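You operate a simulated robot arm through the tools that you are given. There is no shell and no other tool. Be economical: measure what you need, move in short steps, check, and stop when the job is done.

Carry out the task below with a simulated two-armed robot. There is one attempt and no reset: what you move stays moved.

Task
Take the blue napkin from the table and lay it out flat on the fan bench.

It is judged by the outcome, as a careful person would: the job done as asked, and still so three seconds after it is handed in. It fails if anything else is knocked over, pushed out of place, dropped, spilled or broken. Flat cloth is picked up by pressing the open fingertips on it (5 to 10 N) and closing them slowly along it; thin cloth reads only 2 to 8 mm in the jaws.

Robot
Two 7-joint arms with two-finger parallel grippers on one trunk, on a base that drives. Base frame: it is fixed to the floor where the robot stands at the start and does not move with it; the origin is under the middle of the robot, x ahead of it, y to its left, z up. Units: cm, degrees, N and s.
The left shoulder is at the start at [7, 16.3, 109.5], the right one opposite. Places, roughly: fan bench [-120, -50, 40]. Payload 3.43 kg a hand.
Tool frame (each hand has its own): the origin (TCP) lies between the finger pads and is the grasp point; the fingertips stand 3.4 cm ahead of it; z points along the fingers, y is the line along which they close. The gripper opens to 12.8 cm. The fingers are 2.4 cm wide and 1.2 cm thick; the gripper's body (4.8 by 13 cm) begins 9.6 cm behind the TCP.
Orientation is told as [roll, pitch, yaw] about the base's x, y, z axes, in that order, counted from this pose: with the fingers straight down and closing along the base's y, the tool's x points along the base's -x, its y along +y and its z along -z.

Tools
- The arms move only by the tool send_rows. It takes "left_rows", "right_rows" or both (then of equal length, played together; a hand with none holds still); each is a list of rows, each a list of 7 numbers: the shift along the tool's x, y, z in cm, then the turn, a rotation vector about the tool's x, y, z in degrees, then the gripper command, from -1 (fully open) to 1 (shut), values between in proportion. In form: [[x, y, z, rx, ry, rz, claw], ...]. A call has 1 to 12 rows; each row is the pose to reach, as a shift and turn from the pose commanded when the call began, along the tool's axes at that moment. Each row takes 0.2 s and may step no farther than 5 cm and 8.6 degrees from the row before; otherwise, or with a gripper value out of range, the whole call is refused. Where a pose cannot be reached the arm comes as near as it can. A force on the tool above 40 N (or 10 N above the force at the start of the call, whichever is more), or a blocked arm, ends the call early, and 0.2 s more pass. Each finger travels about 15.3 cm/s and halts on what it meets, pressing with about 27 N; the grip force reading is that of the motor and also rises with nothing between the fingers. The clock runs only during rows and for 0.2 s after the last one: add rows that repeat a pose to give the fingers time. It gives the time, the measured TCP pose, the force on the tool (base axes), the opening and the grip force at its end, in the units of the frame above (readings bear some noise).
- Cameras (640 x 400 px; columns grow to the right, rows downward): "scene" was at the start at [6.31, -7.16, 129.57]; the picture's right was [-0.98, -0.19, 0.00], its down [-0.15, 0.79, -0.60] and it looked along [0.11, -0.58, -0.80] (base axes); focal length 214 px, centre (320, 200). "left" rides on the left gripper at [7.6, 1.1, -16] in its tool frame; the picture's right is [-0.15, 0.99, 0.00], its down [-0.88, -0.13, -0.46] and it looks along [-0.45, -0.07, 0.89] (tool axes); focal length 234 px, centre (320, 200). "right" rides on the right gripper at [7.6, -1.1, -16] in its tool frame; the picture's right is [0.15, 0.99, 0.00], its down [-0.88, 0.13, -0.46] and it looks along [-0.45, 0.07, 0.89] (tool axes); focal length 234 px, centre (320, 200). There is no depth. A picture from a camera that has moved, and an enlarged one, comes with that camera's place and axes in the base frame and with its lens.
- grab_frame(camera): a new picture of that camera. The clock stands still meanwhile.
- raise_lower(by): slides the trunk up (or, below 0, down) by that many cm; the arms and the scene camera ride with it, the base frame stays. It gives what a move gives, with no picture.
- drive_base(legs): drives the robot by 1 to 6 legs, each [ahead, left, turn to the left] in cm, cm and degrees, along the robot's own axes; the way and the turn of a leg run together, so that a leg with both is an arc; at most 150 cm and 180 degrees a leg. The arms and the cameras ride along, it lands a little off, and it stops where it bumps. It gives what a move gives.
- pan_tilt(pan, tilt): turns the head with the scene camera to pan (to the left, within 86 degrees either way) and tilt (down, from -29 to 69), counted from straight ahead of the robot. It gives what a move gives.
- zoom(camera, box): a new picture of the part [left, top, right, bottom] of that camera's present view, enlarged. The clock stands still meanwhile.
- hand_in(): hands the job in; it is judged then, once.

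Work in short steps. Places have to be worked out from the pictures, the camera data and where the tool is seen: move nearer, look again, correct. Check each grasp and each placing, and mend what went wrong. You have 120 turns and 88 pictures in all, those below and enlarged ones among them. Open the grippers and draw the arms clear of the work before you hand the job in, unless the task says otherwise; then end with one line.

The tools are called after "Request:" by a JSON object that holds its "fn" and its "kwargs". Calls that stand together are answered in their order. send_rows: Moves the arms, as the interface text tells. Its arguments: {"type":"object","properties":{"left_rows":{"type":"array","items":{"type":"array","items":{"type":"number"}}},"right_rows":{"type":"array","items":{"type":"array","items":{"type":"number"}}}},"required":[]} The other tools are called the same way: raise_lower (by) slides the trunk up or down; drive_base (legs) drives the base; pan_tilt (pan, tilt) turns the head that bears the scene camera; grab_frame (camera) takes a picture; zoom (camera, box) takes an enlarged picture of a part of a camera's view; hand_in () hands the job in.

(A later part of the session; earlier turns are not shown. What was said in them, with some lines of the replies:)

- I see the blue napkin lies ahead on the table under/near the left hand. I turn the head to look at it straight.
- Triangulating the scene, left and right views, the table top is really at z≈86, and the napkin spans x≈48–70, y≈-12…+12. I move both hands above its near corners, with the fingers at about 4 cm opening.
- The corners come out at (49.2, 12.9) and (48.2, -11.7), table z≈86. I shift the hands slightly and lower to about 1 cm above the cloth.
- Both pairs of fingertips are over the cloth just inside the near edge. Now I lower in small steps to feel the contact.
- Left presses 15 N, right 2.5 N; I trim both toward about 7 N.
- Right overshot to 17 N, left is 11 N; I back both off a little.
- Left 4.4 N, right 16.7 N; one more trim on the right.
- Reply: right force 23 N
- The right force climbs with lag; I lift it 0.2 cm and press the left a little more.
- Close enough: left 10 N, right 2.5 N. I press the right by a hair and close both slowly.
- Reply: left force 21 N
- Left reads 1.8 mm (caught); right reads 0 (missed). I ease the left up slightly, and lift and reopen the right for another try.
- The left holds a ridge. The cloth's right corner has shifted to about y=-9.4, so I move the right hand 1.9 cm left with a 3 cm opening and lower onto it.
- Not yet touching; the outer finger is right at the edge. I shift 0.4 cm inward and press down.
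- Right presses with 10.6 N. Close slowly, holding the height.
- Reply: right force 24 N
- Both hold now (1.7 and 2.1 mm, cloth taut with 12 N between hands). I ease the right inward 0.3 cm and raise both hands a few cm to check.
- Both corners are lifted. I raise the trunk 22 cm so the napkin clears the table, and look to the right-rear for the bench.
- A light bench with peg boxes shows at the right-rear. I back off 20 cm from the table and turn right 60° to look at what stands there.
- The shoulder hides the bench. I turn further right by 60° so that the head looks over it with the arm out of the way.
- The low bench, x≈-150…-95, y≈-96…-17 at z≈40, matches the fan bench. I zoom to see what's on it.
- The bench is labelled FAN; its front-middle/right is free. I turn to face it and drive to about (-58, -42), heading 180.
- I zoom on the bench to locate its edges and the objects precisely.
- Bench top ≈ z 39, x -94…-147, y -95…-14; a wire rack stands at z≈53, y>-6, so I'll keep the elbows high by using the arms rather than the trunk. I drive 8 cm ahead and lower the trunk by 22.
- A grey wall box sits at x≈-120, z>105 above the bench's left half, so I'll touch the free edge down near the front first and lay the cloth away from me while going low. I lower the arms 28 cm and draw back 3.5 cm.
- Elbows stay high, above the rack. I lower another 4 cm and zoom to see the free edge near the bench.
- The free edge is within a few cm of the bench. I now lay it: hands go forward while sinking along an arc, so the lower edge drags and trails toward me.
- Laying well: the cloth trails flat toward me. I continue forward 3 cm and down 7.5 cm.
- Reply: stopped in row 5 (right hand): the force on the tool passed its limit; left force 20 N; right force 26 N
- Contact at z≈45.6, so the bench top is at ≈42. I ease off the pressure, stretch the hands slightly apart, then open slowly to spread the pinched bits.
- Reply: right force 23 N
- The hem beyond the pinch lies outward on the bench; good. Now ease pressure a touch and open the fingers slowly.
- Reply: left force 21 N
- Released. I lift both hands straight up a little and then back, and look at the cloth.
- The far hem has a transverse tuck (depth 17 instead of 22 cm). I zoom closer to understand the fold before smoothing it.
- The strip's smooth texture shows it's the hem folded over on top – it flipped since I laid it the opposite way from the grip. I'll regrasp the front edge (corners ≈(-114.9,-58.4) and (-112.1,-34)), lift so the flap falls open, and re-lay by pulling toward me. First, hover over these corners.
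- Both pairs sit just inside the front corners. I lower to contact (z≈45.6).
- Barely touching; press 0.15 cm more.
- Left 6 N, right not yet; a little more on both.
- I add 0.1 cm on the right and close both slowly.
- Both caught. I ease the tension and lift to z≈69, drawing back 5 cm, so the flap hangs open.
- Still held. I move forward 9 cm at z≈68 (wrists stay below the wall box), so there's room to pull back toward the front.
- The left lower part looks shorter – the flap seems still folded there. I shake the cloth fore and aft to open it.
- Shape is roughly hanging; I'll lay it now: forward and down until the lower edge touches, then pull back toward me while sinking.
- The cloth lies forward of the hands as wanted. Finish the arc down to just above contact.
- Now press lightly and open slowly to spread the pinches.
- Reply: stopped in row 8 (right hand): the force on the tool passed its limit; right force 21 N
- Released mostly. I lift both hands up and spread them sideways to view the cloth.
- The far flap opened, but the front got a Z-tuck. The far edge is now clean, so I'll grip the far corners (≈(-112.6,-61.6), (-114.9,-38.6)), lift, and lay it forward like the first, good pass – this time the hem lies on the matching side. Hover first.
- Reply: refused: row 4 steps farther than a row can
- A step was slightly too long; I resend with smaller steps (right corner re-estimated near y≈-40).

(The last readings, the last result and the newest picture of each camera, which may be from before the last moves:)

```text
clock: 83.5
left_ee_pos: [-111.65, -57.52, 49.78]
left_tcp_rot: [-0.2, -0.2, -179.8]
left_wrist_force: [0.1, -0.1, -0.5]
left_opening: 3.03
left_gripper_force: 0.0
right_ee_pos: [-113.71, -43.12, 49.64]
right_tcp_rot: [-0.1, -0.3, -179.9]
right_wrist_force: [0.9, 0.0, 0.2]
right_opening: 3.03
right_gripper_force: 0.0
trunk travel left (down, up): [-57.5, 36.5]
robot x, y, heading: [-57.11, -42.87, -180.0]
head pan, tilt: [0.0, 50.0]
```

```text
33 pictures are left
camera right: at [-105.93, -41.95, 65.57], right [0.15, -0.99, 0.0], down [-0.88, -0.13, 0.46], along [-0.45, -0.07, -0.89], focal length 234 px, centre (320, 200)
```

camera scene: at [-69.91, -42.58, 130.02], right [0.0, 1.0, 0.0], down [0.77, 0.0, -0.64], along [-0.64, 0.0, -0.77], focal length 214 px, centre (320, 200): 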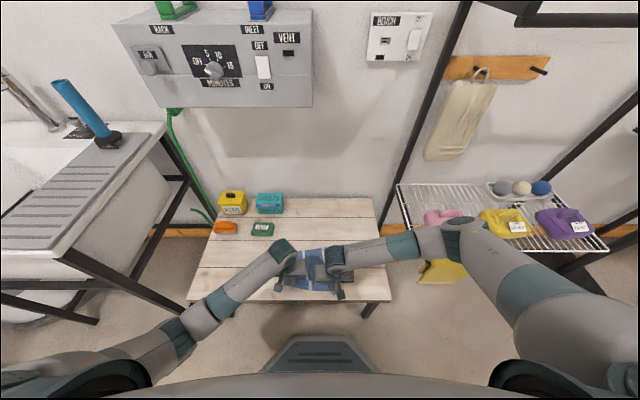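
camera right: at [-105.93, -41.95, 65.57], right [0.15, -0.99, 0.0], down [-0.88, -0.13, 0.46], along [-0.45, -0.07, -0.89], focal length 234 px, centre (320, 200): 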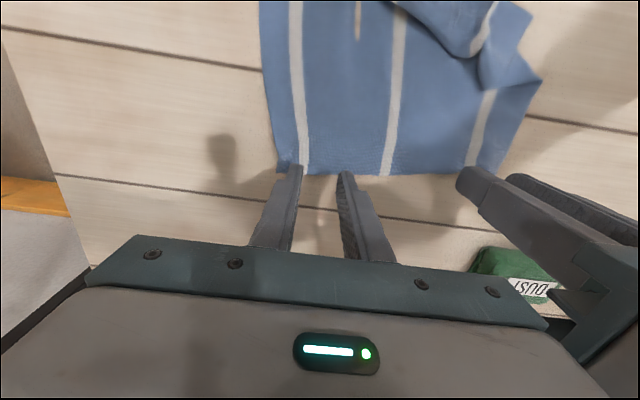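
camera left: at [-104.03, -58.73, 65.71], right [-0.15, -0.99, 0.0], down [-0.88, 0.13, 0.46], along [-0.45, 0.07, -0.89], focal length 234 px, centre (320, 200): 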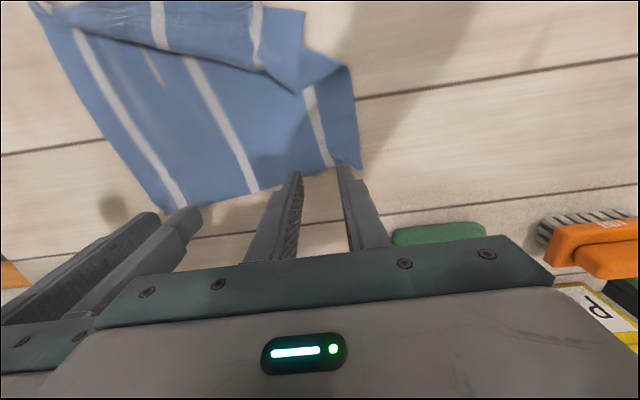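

Far corners confirmed at (-113.0,-61.8) and (-115.1,-38.8). I shift each hand outward by ~1 cm and press down.

Request:
{"fn": "send_rows", "kwargs": {"left_rows": [[0, 0.8, 0, 0, 0, 0, 0.53], [0, 0.8, 2, 0, 0, 0, 0.53], [0, 0.8, 3.5, 0, 0, 0, 0.53], [0, 0.8, 4.1, 0, 0, 0, 0.53], [0, 0.8, 4.25, 0, 0, 0, 0.53], [0, 0.8, 4.25, 0, 0, 0, 0.53]], "right_rows": [[0, -1, 0, 0, 0, 0, 0.53], [0, -1, 2, 0, 0, 0, 0.53], [0, -1, 3.5, 0, 0, 0, 0.53], [0, -1, 4.1, 0, 0, 0, 0.53], [0, -1, 4.3, 0, 0, 0, 0.53], [0, -1, 4.3, 0, 0, 0, 0.53]]}}

```text
clock: 84.8
left_ee_pos: [-111.52, -58.44, 45.58]
left_tcp_rot: [-0.1, -0.3, -180.0]
left_wrist_force: [-0.8, -0.4, 2.3]
left_opening: 3.01
left_gripper_force: 0.1
right_ee_pos: [-113.75, -42.05, 45.54]
right_tcp_rot: [0.1, -0.5, -179.8]
right_wrist_force: [0.0, 2.5, 25.4]
right_opening: 3.03
right_gripper_force: 0.0
trunk travel left (down, up): [-57.5, 36.5]
robot x, y, heading: [-57.05, -43.03, -180.4]
head pan, tilt: [0.0, 50.0]
```

Right 25 N is a bit much, left 2 N little; trim and close slowly in one go.

Request:
{"fn": "send_rows", "kwargs": {"left_rows": [[0, 0, 0.1, 0, 0, 0, 0.53], [0, 0, 0.1, 0, 0, 0, 0.56], [0, 0, 0.1, 0, 0, 0, 0.62], [0, 0, 0.1, 0, 0, 0, 0.68], [0, 0, 0.1, 0, 0, 0, 0.74], [0, 0, 0.1, 0, 0, 0, 0.8], [0, 0, 0.1, 0, 0, 0, 0.85], [0, 0, 0.1, 0, 0, 0, 0.9], [0, 0, 0.1, 0, 0, 0, 0.95], [0, 0, 0.1, 0, 0, 0, 1], [0, 0, 0.1, 0, 0, 0, 1], [0, 0, 0.1, 0, 0, 0, 1]], "right_rows": [[0, 0, -0.1, 0, 0, 0, 0.53], [0, 0, -0.1, 0, 0, 0, 0.56], [0, 0, -0.1, 0, 0, 0, 0.62], [0, 0, -0.1, 0, 0, 0, 0.68], [0, 0, -0.1, 0, 0, 0, 0.74], [0, 0, -0.1, 0, 0, 0, 0.8], [0, 0, -0.1, 0, 0, 0, 0.85], [0, 0, -0.1, 0, 0, 0, 0.9], [0, 0, -0.1, 0, 0, 0, 0.95], [0, 0, -0.1, 0, 0, 0, 1], [0, 0, -0.1, 0, 0, 0, 1], [0, 0, -0.1, 0, 0, 0, 1]]}}

Request:
{"fn": "grab_frame", "kwargs": {"camera": "left"}}

Request:
{"fn": "grab_frame", "kwargs": {"camera": "right"}}

```text
clock: 87.5
left_ee_pos: [-111.55, -58.65, 45.51]
left_tcp_rot: [0.0, -0.4, -179.9]
left_wrist_force: [-2.1, -6.5, 28.3]
left_opening: 0.01
left_gripper_force: 27.0
right_ee_pos: [-113.57, -42.07, 45.53]
right_tcp_rot: [0.1, -0.5, -179.9]
right_wrist_force: [0.5, 0.2, 17.6]
right_opening: 0.16
right_gripper_force: 26.5
trunk travel left (down, up): [-57.5, 36.5]
robot x, y, heading: [-57.06, -43.13, -179.8]
head pan, tilt: [0.0, 50.0]
```

```text
32 pictures are left
camera left: at [-103.93, -59.62, 61.48], right [-0.14, -0.99, 0.0], down [-0.88, 0.13, 0.46], along [-0.46, 0.07, -0.89], focal length 234 px, centre (320, 200)
```

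left: 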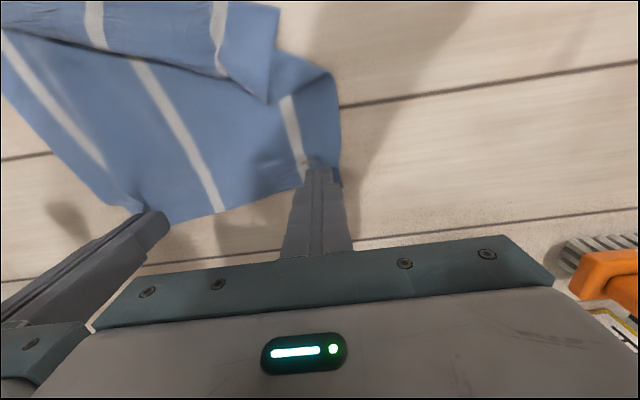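

```text
31 pictures are left
camera right: at [-105.86, -40.94, 61.47], right [0.15, -0.99, 0.0], down [-0.88, -0.13, 0.46], along [-0.46, -0.07, -0.89], focal length 234 px, centre (320, 200)
```

right: 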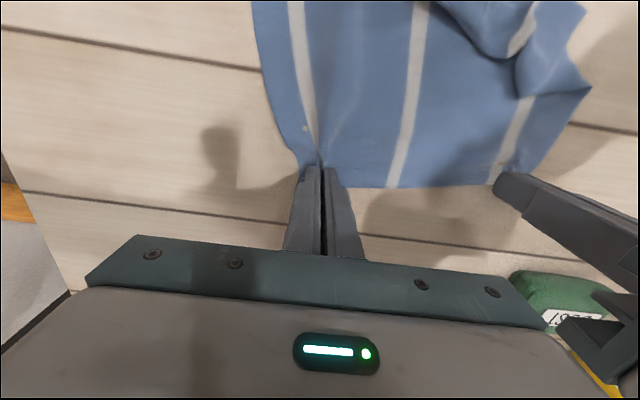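

Right caught, left missed. I lift the left, reopen, shift 1.6 cm inward and press again.

Request:
{"fn": "send_rows", "kwargs": {"left_rows": [[0, 0, -0.8, 0, 0, 0, 1], [0, 0, -1.8, 0, 0, 0, 0.8], [0, -0.8, -2, 0, 0, 0, 0.53], [0.3, -1.6, -2, 0, 0, 0, 0.53], [0.3, -1.6, -1, 0, 0, 0, 0.53], [0.3, -1.6, -0.3, 0, 0, 0, 0.53], [0.3, -1.6, -0.05, 0, 0, 0, 0.53], [0.3, -1.6, -0.05, 0, 0, 0, 0.53]]}}

Request:
{"fn": "grab_frame", "kwargs": {"camera": "left"}}

```text
clock: 89.2
left_ee_pos: [-111.26, -56.92, 45.69]
left_tcp_rot: [-0.2, -0.3, -179.9]
left_wrist_force: [-0.3, -0.1, -0.4]
left_opening: 2.98
left_gripper_force: 0.1
right_ee_pos: [-113.59, -42.15, 45.52]
right_tcp_rot: [0.0, -0.5, -179.9]
right_wrist_force: [5.3, 4.3, 34.6]
right_opening: 0.21
right_gripper_force: 27.0
trunk travel left (down, up): [-57.5, 36.5]
robot x, y, heading: [-57.06, -42.64, -179.7]
head pan, tilt: [0.0, 50.0]
```

```text
30 pictures are left
camera left: at [-103.64, -58.04, 61.57], right [-0.15, -0.99, 0.0], down [-0.88, 0.13, 0.46], along [-0.46, 0.07, -0.89], focal length 234 px, centre (320, 200)
```

left: 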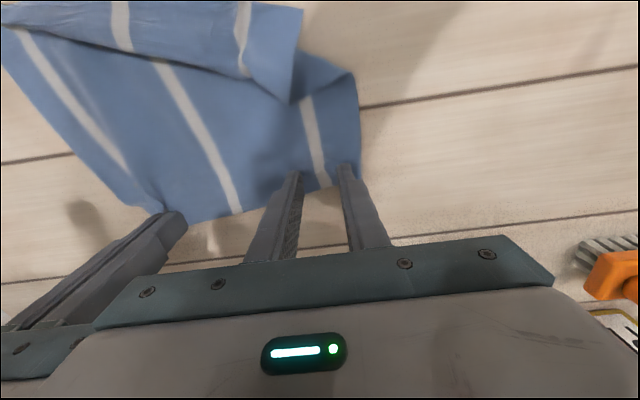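

I ease the right (34 N) and press the left a little more, 0.4 cm further in.

Request:
{"fn": "send_rows", "kwargs": {"left_rows": [[0.4, 0, 0, 0, 0, 0, 0.53], [0.4, 0, 0.15, 0, 0, 0, 0.53], [0.4, 0, 0.22, 0, 0, 0, 0.53], [0.4, 0, 0.22, 0, 0, 0, 0.53]], "right_rows": [[0, 0, -0.2, 0, 0, 0, 1], [0, 0, -0.4, 0, 0, 0, 1], [0, 0, -0.4, 0, 0, 0, 1], [0, 0, -0.4, 0, 0, 0, 1]]}}

```text
clock: 90.2
left_ee_pos: [-111.05, -56.61, 45.52]
left_tcp_rot: [-0.2, -0.6, 180.0]
left_wrist_force: [-1.6, 3.1, 23.5]
left_opening: 2.82
left_gripper_force: 0.0
right_ee_pos: [-113.76, -41.92, 45.69]
right_tcp_rot: [0.0, -0.3, -179.8]
right_wrist_force: [-0.1, 0.6, -0.1]
right_opening: 0.2
right_gripper_force: 26.9
trunk travel left (down, up): [-57.5, 36.5]
robot x, y, heading: [-56.84, -42.99, -180.1]
head pan, tilt: [0.0, 50.0]
```

Left at 23 N; back off 0.07 cm and close slowly.

Request:
{"fn": "send_rows", "kwargs": {"left_rows": [[0, 0, -0.07, 0, 0, 0, 0.53], [0, 0, -0.07, 0, 0, 0, 0.56], [0, 0, -0.07, 0, 0, 0, 0.6], [0, 0, -0.07, 0, 0, 0, 0.65], [0, 0, -0.07, 0, 0, 0, 0.7], [0, 0, -0.07, 0, 0, 0, 0.75], [0, 0, -0.07, 0, 0, 0, 0.8], [0, 0, -0.07, 0, 0, 0, 0.86], [0, 0, -0.07, 0, 0, 0, 0.92], [0, 0, -0.07, 0, 0, 0, 1], [0, 0, -0.07, 0, 0, 0, 1], [0, 0, -0.07, 0, 0, 0, 1]]}}

Request:
{"fn": "grab_frame", "kwargs": {"camera": "left"}}

```text
clock: 92.8
left_ee_pos: [-110.87, -56.84, 45.42]
left_tcp_rot: [-0.1, -0.4, -179.9]
left_wrist_force: [-1.8, -1.5, 34.6]
left_opening: 0.16
left_gripper_force: 26.9
right_ee_pos: [-113.81, -42.08, 45.75]
right_tcp_rot: [0.0, -0.4, -179.9]
right_wrist_force: [1.2, -5.3, 0.3]
right_opening: 0.19
right_gripper_force: 27.3
trunk travel left (down, up): [-57.5, 36.5]
robot x, y, heading: [-56.99, -42.61, -179.9]
head pan, tilt: [0.0, 50.0]
```

```text
29 pictures are left
camera left: at [-103.19, -57.97, 61.49], right [-0.14, -0.99, 0.0], down [-0.88, 0.13, 0.46], along [-0.46, 0.07, -0.89], focal length 234 px, centre (320, 200)
```

left: 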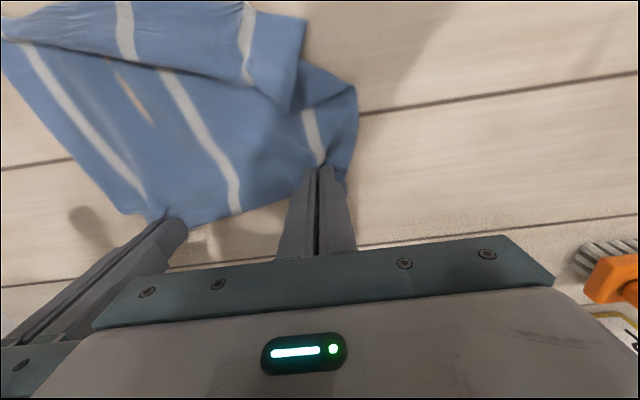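

Both are caught. I lift to z≈72, drawing back and levelling both hands to x≈-106, then give small shakes to let the tuck fall open.

Request:
{"fn": "send_rows", "kwargs": {"left_rows": [[0, 0, -1.5, 0, 0, 0, 1], [0, 0, -4, 0, 0, 0, 1], [0.5, 0, -7, 0, 0, 0, 1], [1, 0, -10, 0, 0, 0, 1], [1.5, 0, -13.5, 0, 0, 0, 1], [2.5, 0, -17, 0, 0, 0, 1], [3.5, 0, -20, 0, 0, 0, 1], [4.5, 0, -23, 0, 0, 0, 1], [4.5, 0, -26, 0, 0, 0, 1], [4.5, 0, -22.5, 0, 0, 0, 1], [4.5, 0, -26.5, 0, 0, 0, 1], [4.5, 0, -26.5, 0, 0, 0, 1]], "right_rows": [[0, 0, -1.5, 0, 0, 0, 1], [0.3, 0, -4, 0, 0, 0, 1], [1, 0, -7, 0, 0, 0, 1], [2, 0, -10, 0, 0, 0, 1], [3, 0, -13.5, 0, 0, 0, 1], [4.5, 0, -17, 0, 0, 0, 1], [6, 0, -20, 0, 0, 0, 1], [7.3, 0, -23, 0, 0, 0, 1], [7.3, 0, -26, 0, 0, 0, 1], [7.3, 0, -22.5, 0, 0, 0, 1], [7.3, 0, -26.2, 0, 0, 0, 1], [7.3, 0, -26.2, 0, 0, 0, 1]]}}

Request:
{"fn": "zoom", "kwargs": {"camera": "scene", "box": [240, 180, 380, 280]}}

Request:
{"fn": "grab_frame", "kwargs": {"camera": "left"}}

```text
clock: 95.5
left_ee_pos: [-106.34, -56.81, 71.3]
left_tcp_rot: [-0.1, -0.2, -179.9]
left_wrist_force: [-0.5, 2.5, -0.3]
left_opening: 0.07
left_gripper_force: 26.8
right_ee_pos: [-106.57, -41.9, 71.87]
right_tcp_rot: [0.0, -0.3, -179.9]
right_wrist_force: [0.0, -1.9, -0.9]
right_opening: 0.19
right_gripper_force: 26.6
trunk travel left (down, up): [-57.5, 36.5]
robot x, y, heading: [-57.34, -42.73, -180.2]
head pan, tilt: [0.0, 50.0]
```

```text
4.00 times, centred on (310, 230) of scene
camera zoom: at [-70.0, -42.59, 130.0], right [0.0, 1.0, 0.0], down [0.77, 0.0, -0.64], along [-0.64, 0.0, -0.77], focal length 858 px, centre (360, 80)
```

zoom: 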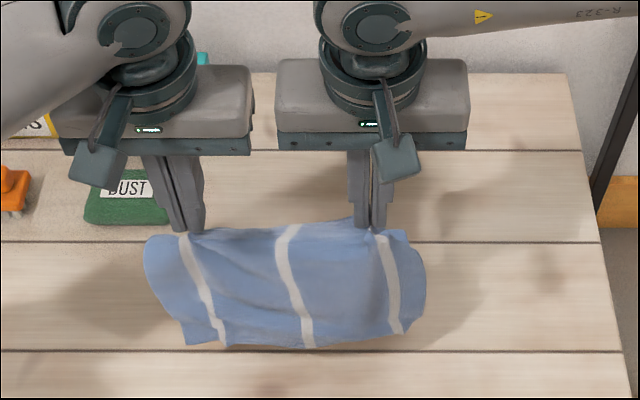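

```text
27 pictures are left
camera left: at [-98.75, -57.9, 87.35], right [-0.15, -0.99, 0.0], down [-0.88, 0.13, 0.46], along [-0.45, 0.07, -0.89], focal length 234 px, centre (320, 200)
```

left: 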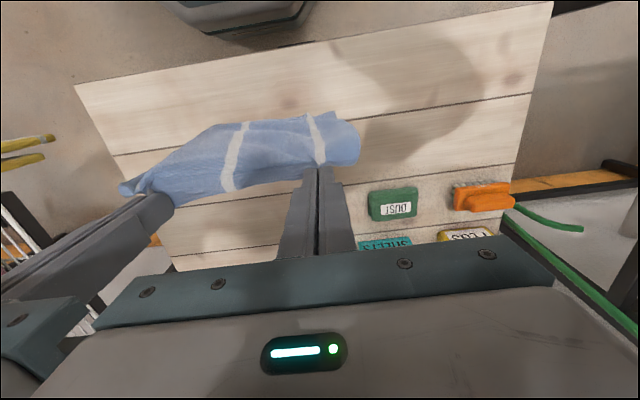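

The cloth now hangs fully open with a straight lower edge. I move back 5 cm, 3 cm right, and down until the edge nears the bench.

Request:
{"fn": "send_rows", "kwargs": {"left_rows": [[1.5, -1, 1, 0, 0, 0, 1], [3, -2, 2, 0, 0, 0, 1], [4.5, -3, 3, 0, 0, 0, 1], [5, -3, 4, 0, 0, 0, 1], [5, -3, 4.5, 0, 0, 0, 1], [5, -3, 4.5, 0, 0, 0, 1], [5, -3, 4.5, 0, 0, 0, 1]], "right_rows": [[1.5, -1, 1, 0, 0, 0, 1], [3, -2, 2, 0, 0, 0, 1], [4.5, -3, 3, 0, 0, 0, 1], [5, -3, 4, 0, 0, 0, 1], [5, -3, 5, 0, 0, 0, 1], [5, -3, 5, 0, 0, 0, 1], [5, -3, 5, 0, 0, 0, 1]]}}

Request:
{"fn": "zoom", "kwargs": {"camera": "scene", "box": [240, 200, 380, 300]}}

```text
clock: 97.0
left_ee_pos: [-101.46, -53.82, 67.22]
left_tcp_rot: [-0.1, -0.2, -180.0]
left_wrist_force: [0.0, 0.6, 0.9]
left_opening: 0.07
left_gripper_force: 26.7
right_ee_pos: [-101.5, -39.07, 66.94]
right_tcp_rot: [-0.1, -0.2, -179.9]
right_wrist_force: [0.3, -0.7, -0.2]
right_opening: 0.18
right_gripper_force: 26.6
trunk travel left (down, up): [-57.5, 36.5]
robot x, y, heading: [-56.63, -43.19, -179.9]
head pan, tilt: [0.0, 50.0]
```

```text
4.00 times, centred on (310, 250) of scene
camera zoom: at [-69.92, -42.56, 130.01], right [0.0, 1.0, 0.0], down [0.77, 0.0, -0.64], along [-0.64, 0.0, -0.77], focal length 858 px, centre (360, 0)
```

zoom: 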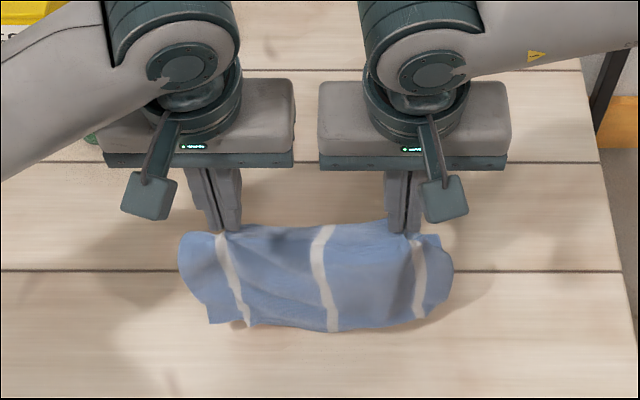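

Good. Now the same forward-sinking arc as in the first lay.

Request:
{"fn": "send_rows", "kwargs": {"left_rows": [[-1, 0, 1.5, 0, 0, 0, 1], [-2.5, 0, 3, 0, 0, 0, 1], [-4.5, 0, 4, 0, 0, 0, 1], [-6.5, 0, 5, 0, 0, 0, 1], [-8.5, 0, 6, 0, 0, 0, 1], [-10.5, 0, 7, 0, 0, 0, 1], [-12.5, 0, 8, 0, 0, 0, 1], [-14, 0, 9.2, 0, 0, 0, 1], [-15.5, 0, 10.7, 0, 0, 0, 1], [-16.8, 0, 12.4, 0, 0, 0, 1], [-17.9, 0, 14.2, 0, 0, 0, 1], [-18.8, 0, 16, 0, 0, 0, 1]], "right_rows": [[-1, 0, 1.5, 0, 0, 0, 1], [-2.5, 0, 3, 0, 0, 0, 1], [-4.5, 0, 4, 0, 0, 0, 1], [-6.5, 0, 5, 0, 0, 0, 1], [-8.5, 0, 6, 0, 0, 0, 1], [-10.5, 0, 7, 0, 0, 0, 1], [-12.5, 0, 8, 0, 0, 0, 1], [-14, 0, 9.2, 0, 0, 0, 1], [-15.5, 0, 10.7, 0, 0, 0, 1], [-16.8, 0, 12.4, 0, 0, 0, 1], [-17.9, 0, 14, 0, 0, 0, 1], [-18.8, 0, 15.8, 0, 0, 0, 1]]}}

Request:
{"fn": "grab_frame", "kwargs": {"camera": "right"}}

Request:
{"fn": "zoom", "kwargs": {"camera": "scene", "box": [240, 200, 380, 300]}}

```text
clock: 99.7
left_ee_pos: [-120.21, -53.99, 51.25]
left_tcp_rot: [-0.1, -0.1, -179.9]
left_wrist_force: [0.3, 1.7, -0.5]
left_opening: 0.1
left_gripper_force: 26.4
right_ee_pos: [-120.2, -39.05, 51.0]
right_tcp_rot: [0.0, -0.1, -179.9]
right_wrist_force: [0.3, -1.7, -0.4]
right_opening: 0.19
right_gripper_force: 26.8
trunk travel left (down, up): [-57.5, 36.5]
robot x, y, heading: [-57.14, -42.51, -179.9]
head pan, tilt: [0.0, 50.0]
```

```text
25 pictures are left
camera right: at [-112.38, -37.88, 67.04], right [0.15, -0.99, 0.0], down [-0.88, -0.13, 0.46], along [-0.45, -0.07, -0.89], focal length 234 px, centre (320, 200)
```

right: 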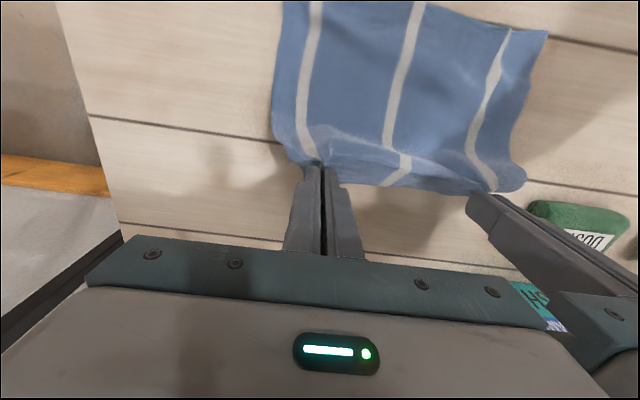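

```text
4.00 times, centred on (310, 250) of scene
camera zoom: at [-69.97, -42.58, 130.01], right [0.0, 1.0, 0.0], down [0.77, 0.0, -0.64], along [-0.64, 0.0, -0.77], focal length 858 px, centre (360, 0)
```

zoom: 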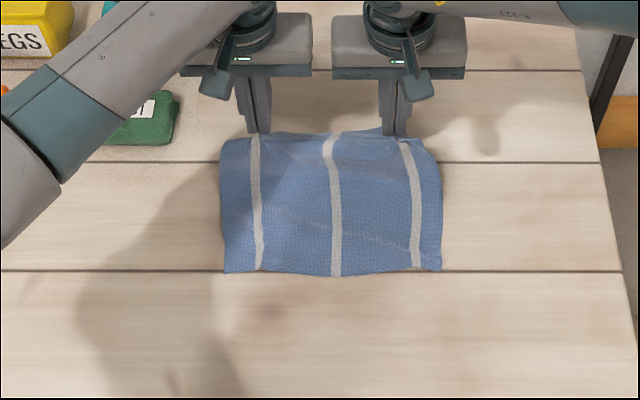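

Very flat. The front edge is at x≈-105.8, so the held edge should end near -127: I go forward 5.5 cm while sinking the last 5.2 cm.

Request:
{"fn": "send_rows", "kwargs": {"left_rows": [[-1.3, 0, 0.8, 0, 0, 0, 1], [-2.6, 0, 1.8, 0, 0, 0, 1], [-3.7, 0, 2.8, 0, 0, 0, 1], [-4.7, 0, 3.9, 0, 0, 0, 1], [-5.3, 0, 4.8, 0, 0, 0, 1], [-5.5, 0, 5.3, 0, 0, 0, 1], [-5.5, 0, 5.3, 0, 0, 0, 1]], "right_rows": [[-1.3, 0, 0.8, 0, 0, 0, 1], [-2.6, 0, 1.8, 0, 0, 0, 1], [-3.7, 0, 2.8, 0, 0, 0, 1], [-4.7, 0, 3.9, 0, 0, 0, 1], [-5.3, 0, 4.7, 0, 0, 0, 1], [-5.5, 0, 5.1, 0, 0, 0, 1], [-5.5, 0, 5.1, 0, 0, 0, 1]]}}

Request:
{"fn": "zoom", "kwargs": {"camera": "left", "box": [20, 0, 440, 260]}}

Request:
{"fn": "zoom", "kwargs": {"camera": "scene", "box": [240, 200, 380, 300]}}

```text
clock: 101.2
left_ee_pos: [-125.83, -53.81, 46.1]
left_tcp_rot: [-0.2, -0.2, -179.9]
left_wrist_force: [-0.3, 1.5, 4.2]
left_opening: 0.09
left_gripper_force: 26.8
right_ee_pos: [-125.75, -39.07, 46.02]
right_tcp_rot: [0.0, -0.3, -179.9]
right_wrist_force: [0.5, -1.0, 0.4]
right_opening: 0.2
right_gripper_force: 26.8
trunk travel left (down, up): [-57.5, 36.5]
robot x, y, heading: [-57.09, -42.58, -179.9]
head pan, tilt: [0.0, 50.0]
```

```text
1.52 times, centred on (230, 130) of left
camera zoom: at [-118.15, -54.87, 62.07], right [-0.15, -0.99, 0.0], down [-0.88, 0.13, 0.46], along [-0.45, 0.07, -0.89], focal length 357 px, centre (457, 307)
```

zoom: 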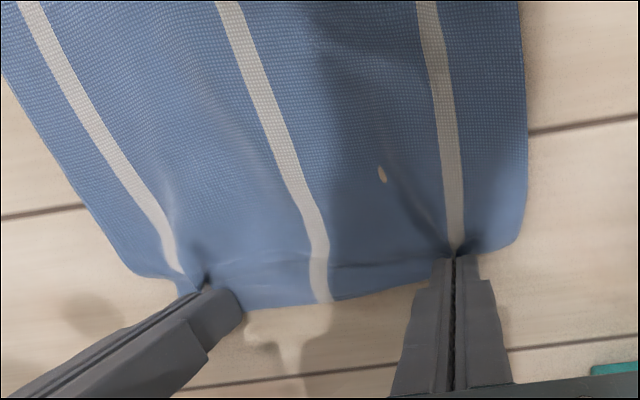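

```text
4.00 times, centred on (310, 250) of scene
camera zoom: at [-69.89, -42.56, 130.02], right [0.0, 1.0, 0.0], down [0.77, 0.0, -0.64], along [-0.64, 0.0, -0.77], focal length 858 px, centre (360, 0)
```

zoom: 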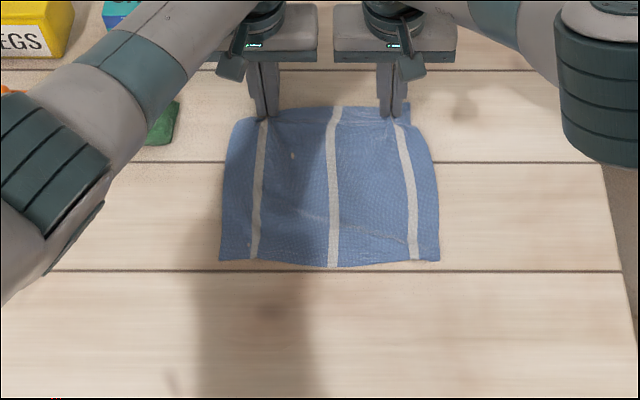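

Nicely laid. Now press lightly, stretch a little outward and open slowly.

Request:
{"fn": "send_rows", "kwargs": {"left_rows": [[-0.2, 0.3, 0.2, 0, 0, 0, 1], [-0.3, 0.6, 0.35, 0, 0, 0, 1], [-0.3, 0.6, 0.4, 0, 0, 0, 0.93], [-0.3, 0.6, 0.4, 0, 0, 0, 0.86], [-0.3, 0.6, 0.4, 0, 0, 0, 0.8], [-0.3, 0.6, 0.4, 0, 0, 0, 0.74], [-0.3, 0.6, 0.4, 0, 0, 0, 0.68], [-0.3, 0.6, 0.4, 0, 0, 0, 0.62], [-0.3, 0.6, 0.4, 0, 0, 0, 0.56], [-0.3, 0.6, 0.4, 0, 0, 0, 0.5], [-0.3, 0.6, 0.4, 0, 0, 0, 0.5]], "right_rows": [[-0.2, -0.3, 0.2, 0, 0, 0, 1], [-0.3, -0.6, 0.35, 0, 0, 0, 1], [-0.3, -0.6, 0.4, 0, 0, 0, 0.93], [-0.3, -0.6, 0.4, 0, 0, 0, 0.86], [-0.3, -0.6, 0.4, 0, 0, 0, 0.8], [-0.3, -0.6, 0.4, 0, 0, 0, 0.74], [-0.3, -0.6, 0.4, 0, 0, 0, 0.68], [-0.3, -0.6, 0.4, 0, 0, 0, 0.62], [-0.3, -0.6, 0.4, 0, 0, 0, 0.56], [-0.3, -0.6, 0.4, 0, 0, 0, 0.5], [-0.3, -0.6, 0.4, 0, 0, 0, 0.5]]}}

Request:
{"fn": "zoom", "kwargs": {"camera": "left", "box": [20, 0, 440, 260]}}

```text
clock: 103.7
left_ee_pos: [-126.02, -54.29, 45.52]
left_tcp_rot: [-0.2, -0.2, -180.0]
left_wrist_force: [0.7, -0.6, 1.4]
left_opening: 3.16
left_gripper_force: 0.0
right_ee_pos: [-126.08, -38.45, 45.6]
right_tcp_rot: [0.0, -0.2, -179.9]
right_wrist_force: [-0.9, -0.2, 0.3]
right_opening: 3.21
right_gripper_force: 0.1
trunk travel left (down, up): [-57.5, 36.5]
robot x, y, heading: [-57.26, -42.61, -180.1]
head pan, tilt: [0.0, 50.0]
```

```text
1.52 times, centred on (230, 130) of left
camera zoom: at [-118.48, -55.51, 61.6], right [-0.15, -0.99, 0.0], down [-0.88, 0.13, 0.46], along [-0.45, 0.07, -0.89], focal length 357 px, centre (457, 307)
```

zoom: 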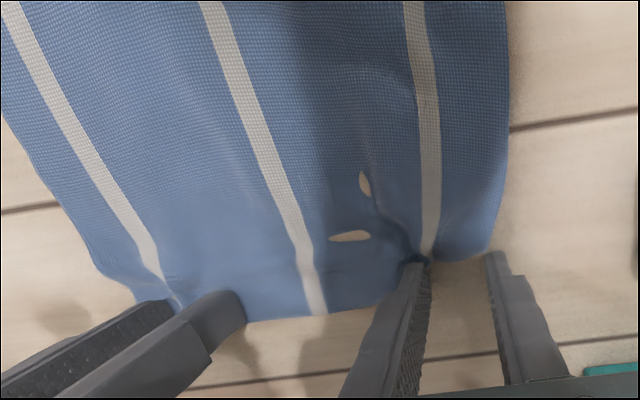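

I lift both hands straight up, clear of the cloth, and look.

Request:
{"fn": "send_rows", "kwargs": {"left_rows": [[0, 0, -0.5, 0, 0, 0, 0.4], [0, 0, -2, 0, 0, 0, 0.3], [0, 0, -5, 0, 0, 0, 0.3], [1, 0, -9, 0, 0, 0, 0.3], [3, 2, -12, 0, 0, 0, 0.3], [6, 4, -15, 0, 0, 0, 0.3], [9, 7, -17, 0, 0, 0, 0.3], [13, 9, -18, 0, 0, 0, 0.3], [17, 11, -19, 0, 0, 0, 0.3]], "right_rows": [[0, 0, -0.5, 0, 0, 0, 0.4], [0, 0, -2, 0, 0, 0, 0.3], [0, 0, -5, 0, 0, 0, 0.3], [1, 0, -9, 0, 0, 0, 0.3], [3, -2, -12, 0, 0, 0, 0.3], [6, -4, -15, 0, 0, 0, 0.3], [9, -7, -17, 0, 0, 0, 0.3], [13, -9, -18, 0, 0, 0, 0.3], [17, -11, -19, 0, 0, 0, 0.3]]}}

Request:
{"fn": "zoom", "kwargs": {"camera": "scene", "box": [270, 210, 380, 280]}}

```text
clock: 105.7
left_ee_pos: [-108.95, -65.2, 64.27]
left_tcp_rot: [-0.1, -0.2, 180.0]
left_wrist_force: [-0.8, 0.4, -0.7]
left_opening: 4.48
left_gripper_force: 0.1
right_ee_pos: [-109.06, -27.54, 64.61]
right_tcp_rot: [0.0, -0.5, -179.9]
right_wrist_force: [0.0, 0.1, 0.5]
right_opening: 4.48
right_gripper_force: 0.0
trunk travel left (down, up): [-57.5, 36.5]
robot x, y, heading: [-56.99, -42.34, -179.7]
head pan, tilt: [0.0, 50.0]
```

```text
5.71 times, centred on (325, 245) of scene
camera zoom: at [-69.74, -42.54, 130.04], right [0.0, 1.0, 0.0], down [0.77, 0.0, -0.64], along [-0.64, 0.0, -0.77], focal length 1226 px, centre (291, -57)
```

zoom: 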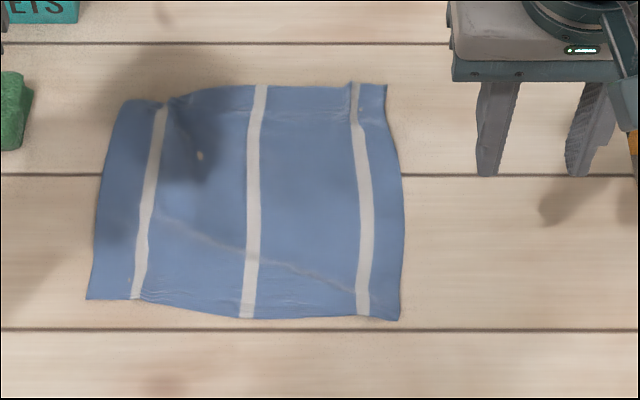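

Laid out nearly flat; only a small pucker remains at the far-left pinch (≈(-124.5,-53)). I'll smooth it once: fingertips slightly open on it, press and spread outward. First hover.

Request:
{"fn": "send_rows", "kwargs": {"left_rows": [[-3, -2.4, 0, 0, 0, 0, 0.5], [-6, -4.8, 0, 0, 0, 0, 0.77], [-9, -7.2, 0, 0, 0, 0, 0.77], [-12, -9.6, 1, 0, 0, 0, 0.77], [-15.2, -12, 3, 0, 0, 0, 0.77], [-15.2, -12, 7, 0, 0, 0, 0.77], [-15.2, -12, 11, 0, 0, 0, 0.77], [-15.2, -12, 14.5, 0, 0, 0, 0.77], [-15.2, -12, 16.8, 0, 0, 0, 0.77], [-15.2, -12, 16.8, 0, 0, 0, 0.77]]}}

Request:
{"fn": "zoom", "kwargs": {"camera": "left", "box": [120, 0, 480, 250]}}

```text
clock: 107.8
left_ee_pos: [-124.46, -53.57, 47.84]
left_tcp_rot: [-0.2, -0.2, -179.9]
left_wrist_force: [0.4, -0.1, -0.2]
left_opening: 1.47
left_gripper_force: 0.1
right_ee_pos: [-109.16, -27.58, 64.49]
right_tcp_rot: [0.0, -0.2, -179.9]
right_wrist_force: [-0.1, 0.7, -0.1]
right_opening: 4.47
right_gripper_force: 0.0
trunk travel left (down, up): [-57.5, 36.5]
robot x, y, heading: [-56.86, -42.61, -179.8]
head pan, tilt: [0.0, 50.0]
```

```text
1.60 times, centred on (300, 125) of left
camera zoom: at [-116.87, -54.69, 63.75], right [-0.15, -0.99, 0.0], down [-0.88, 0.13, 0.46], along [-0.45, 0.07, -0.89], focal length 375 px, centre (352, 320)
```

zoom: 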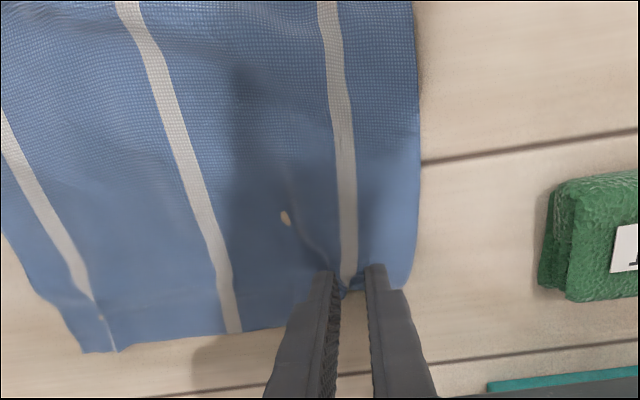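

The fingers straddle the pucker. I press lightly, then spread outward about 1.3 cm and lift.

Request:
{"fn": "send_rows", "kwargs": {"left_rows": [[0, 0, 1.5, 0, 0, 0, 0.77], [0, 0, 2.2, 0, 0, 0, 0.77], [0, 0, 2.42, 0, 0, 0, 0.77], [0, 0, 2.42, 0, 0, 0, 0.77], [0, 0.15, 2.42, 0, 0, 0, 0.72], [0, 0.3, 2.42, 0, 0, 0, 0.67], [0, 0.45, 2.42, 0, 0, 0, 0.62], [0, 0.6, 2.42, 0, 0, 0, 0.57], [0, 0.6, 2.42, 0, 0, 0, 0.57]]}}

Request:
{"fn": "zoom", "kwargs": {"camera": "left", "box": [120, 0, 480, 250]}}

```text
clock: 109.8
left_ee_pos: [-124.18, -54.1, 45.49]
left_tcp_rot: [-0.1, -0.2, -180.1]
left_wrist_force: [-1.3, 3.2, 13.3]
left_opening: 2.55
left_gripper_force: 0.0
right_ee_pos: [-108.98, -27.5, 64.54]
right_tcp_rot: [0.0, -0.3, -179.9]
right_wrist_force: [-0.5, -0.5, -0.5]
right_opening: 4.48
right_gripper_force: 0.0
trunk travel left (down, up): [-57.5, 36.5]
robot x, y, heading: [-57.01, -42.69, -179.8]
head pan, tilt: [0.0, 50.0]
```

```text
1.60 times, centred on (300, 125) of left
camera zoom: at [-116.56, -55.14, 61.53], right [-0.15, -0.99, 0.0], down [-0.88, 0.13, 0.46], along [-0.46, 0.07, -0.89], focal length 375 px, centre (352, 320)
```

zoom: 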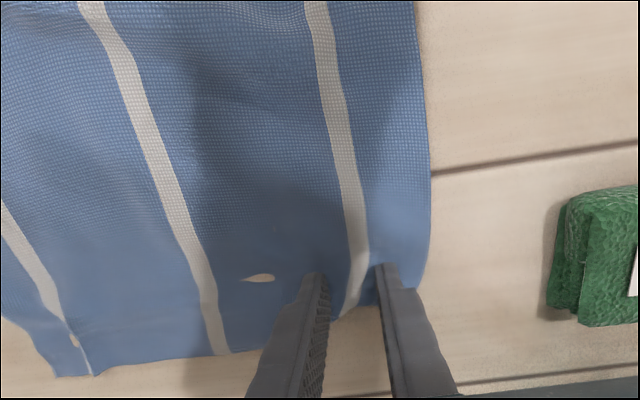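

The pucker is spread out. I lift the left hand clear and look again.

Request:
{"fn": "send_rows", "kwargs": {"left_rows": [[0, 0, -0.5, 0, 0, 0, 0.57], [0, 0, -2, 0, 0, 0, 0.5], [0, 0, -5, 0, 0, 0, 0.4], [1, 0, -9, 0, 0, 0, 0.3], [3, 2, -12, 0, 0, 0, 0.2], [6, 4, -15, 0, 0, 0, 0.1], [9, 7, -17, 0, 0, 0, 0], [13, 9, -18, 0, 0, 0, 0], [17, 11, -19, 0, 0, 0, 0]]}}

Request:
{"fn": "zoom", "kwargs": {"camera": "scene", "box": [270, 210, 380, 280]}}

```text
clock: 111.8
left_ee_pos: [-107.28, -65.22, 64.34]
left_tcp_rot: [-0.2, -0.2, -180.0]
left_wrist_force: [-0.5, -0.5, -0.1]
left_opening: 6.41
left_gripper_force: 0.1
right_ee_pos: [-109.15, -27.52, 64.63]
right_tcp_rot: [-0.1, -0.3, -179.9]
right_wrist_force: [0.3, -0.6, 0.6]
right_opening: 4.5
right_gripper_force: 0.0
trunk travel left (down, up): [-57.5, 36.5]
robot x, y, heading: [-57.31, -42.66, -180.0]
head pan, tilt: [0.0, 50.0]
```

```text
5.71 times, centred on (325, 245) of scene
camera zoom: at [-69.84, -42.66, 130.02], right [0.0, 1.0, 0.0], down [0.77, 0.0, -0.64], along [-0.64, 0.0, -0.77], focal length 1226 px, centre (291, -57)
```

zoom: 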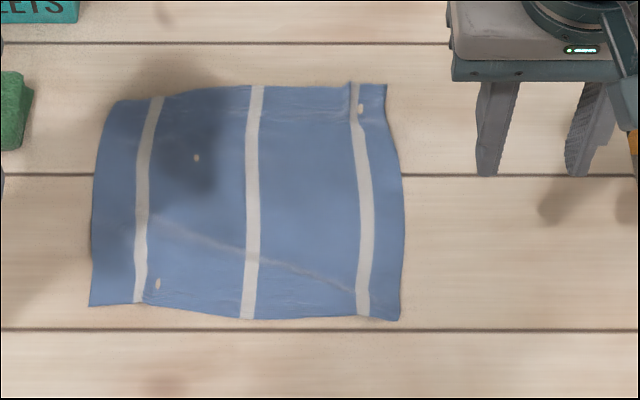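

Flat now, everything else in place. I raise the trunk and back off so the arms are clear, then take a final look.

Request:
{"fn": "raise_lower", "kwargs": {"by": 15}}

Request:
{"fn": "drive_base", "kwargs": {"legs": [[-25, 0, 0]]}}

Request:
{"fn": "grab_frame", "kwargs": {"camera": "scene"}}

```text
clock: 113.6
left_ee_pos: [-107.36, -65.23, 79.26]
left_tcp_rot: [-0.1, -0.1, -179.9]
left_wrist_force: [0.7, 0.7, 0.8]
left_opening: 6.4
left_gripper_force: 0.2
right_ee_pos: [-109.16, -27.62, 79.45]
right_tcp_rot: [0.0, -0.3, -179.9]
right_wrist_force: [-0.3, 0.4, 1.1]
right_opening: 4.48
right_gripper_force: 0.0
trunk travel left (down, up): [-72.5, 21.5]
robot x, y, heading: [-56.98, -42.5, -179.6]
head pan, tilt: [0.0, 50.0]
```

```text
clock: 115.4
left_ee_pos: [-82.66, -64.89, 79.16]
left_tcp_rot: [-0.1, -0.2, 179.6]
left_wrist_force: [0.2, 0.1, 0.1]
left_opening: 6.42
left_gripper_force: 0.1
right_ee_pos: [-84.02, -27.24, 79.46]
right_tcp_rot: [-0.1, -0.3, 179.7]
right_wrist_force: [-0.2, 0.9, 0.2]
right_opening: 4.48
right_gripper_force: 0.1
trunk travel left (down, up): [-72.5, 21.5]
robot x, y, heading: [-32.18, -43.08, 179.6]
head pan, tilt: [0.0, 50.0]
```

```text
16 pictures are left
camera scene: at [-44.99, -42.54, 145.02], right [0.01, 1.0, 0.0], down [0.77, 0.0, -0.64], along [-0.64, 0.0, -0.77], focal length 214 px, centre (320, 200)
```

scene: 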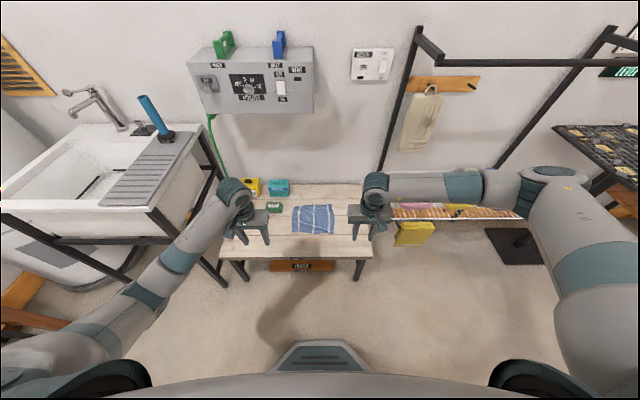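

The napkin lies flat on the fan bench, the other things look undisturbed, and both arms are clear and open. I hand it in.

Request:
{"fn": "hand_in", "kwargs": {}}

```text
The job is handed in.
```

The blue napkin is laid out flat on the fan bench. The first two lays folded, so I re-laid it and smoothed out a pucker. Nothing else looks disturbed, and both grippers are part open and clear of the bench.
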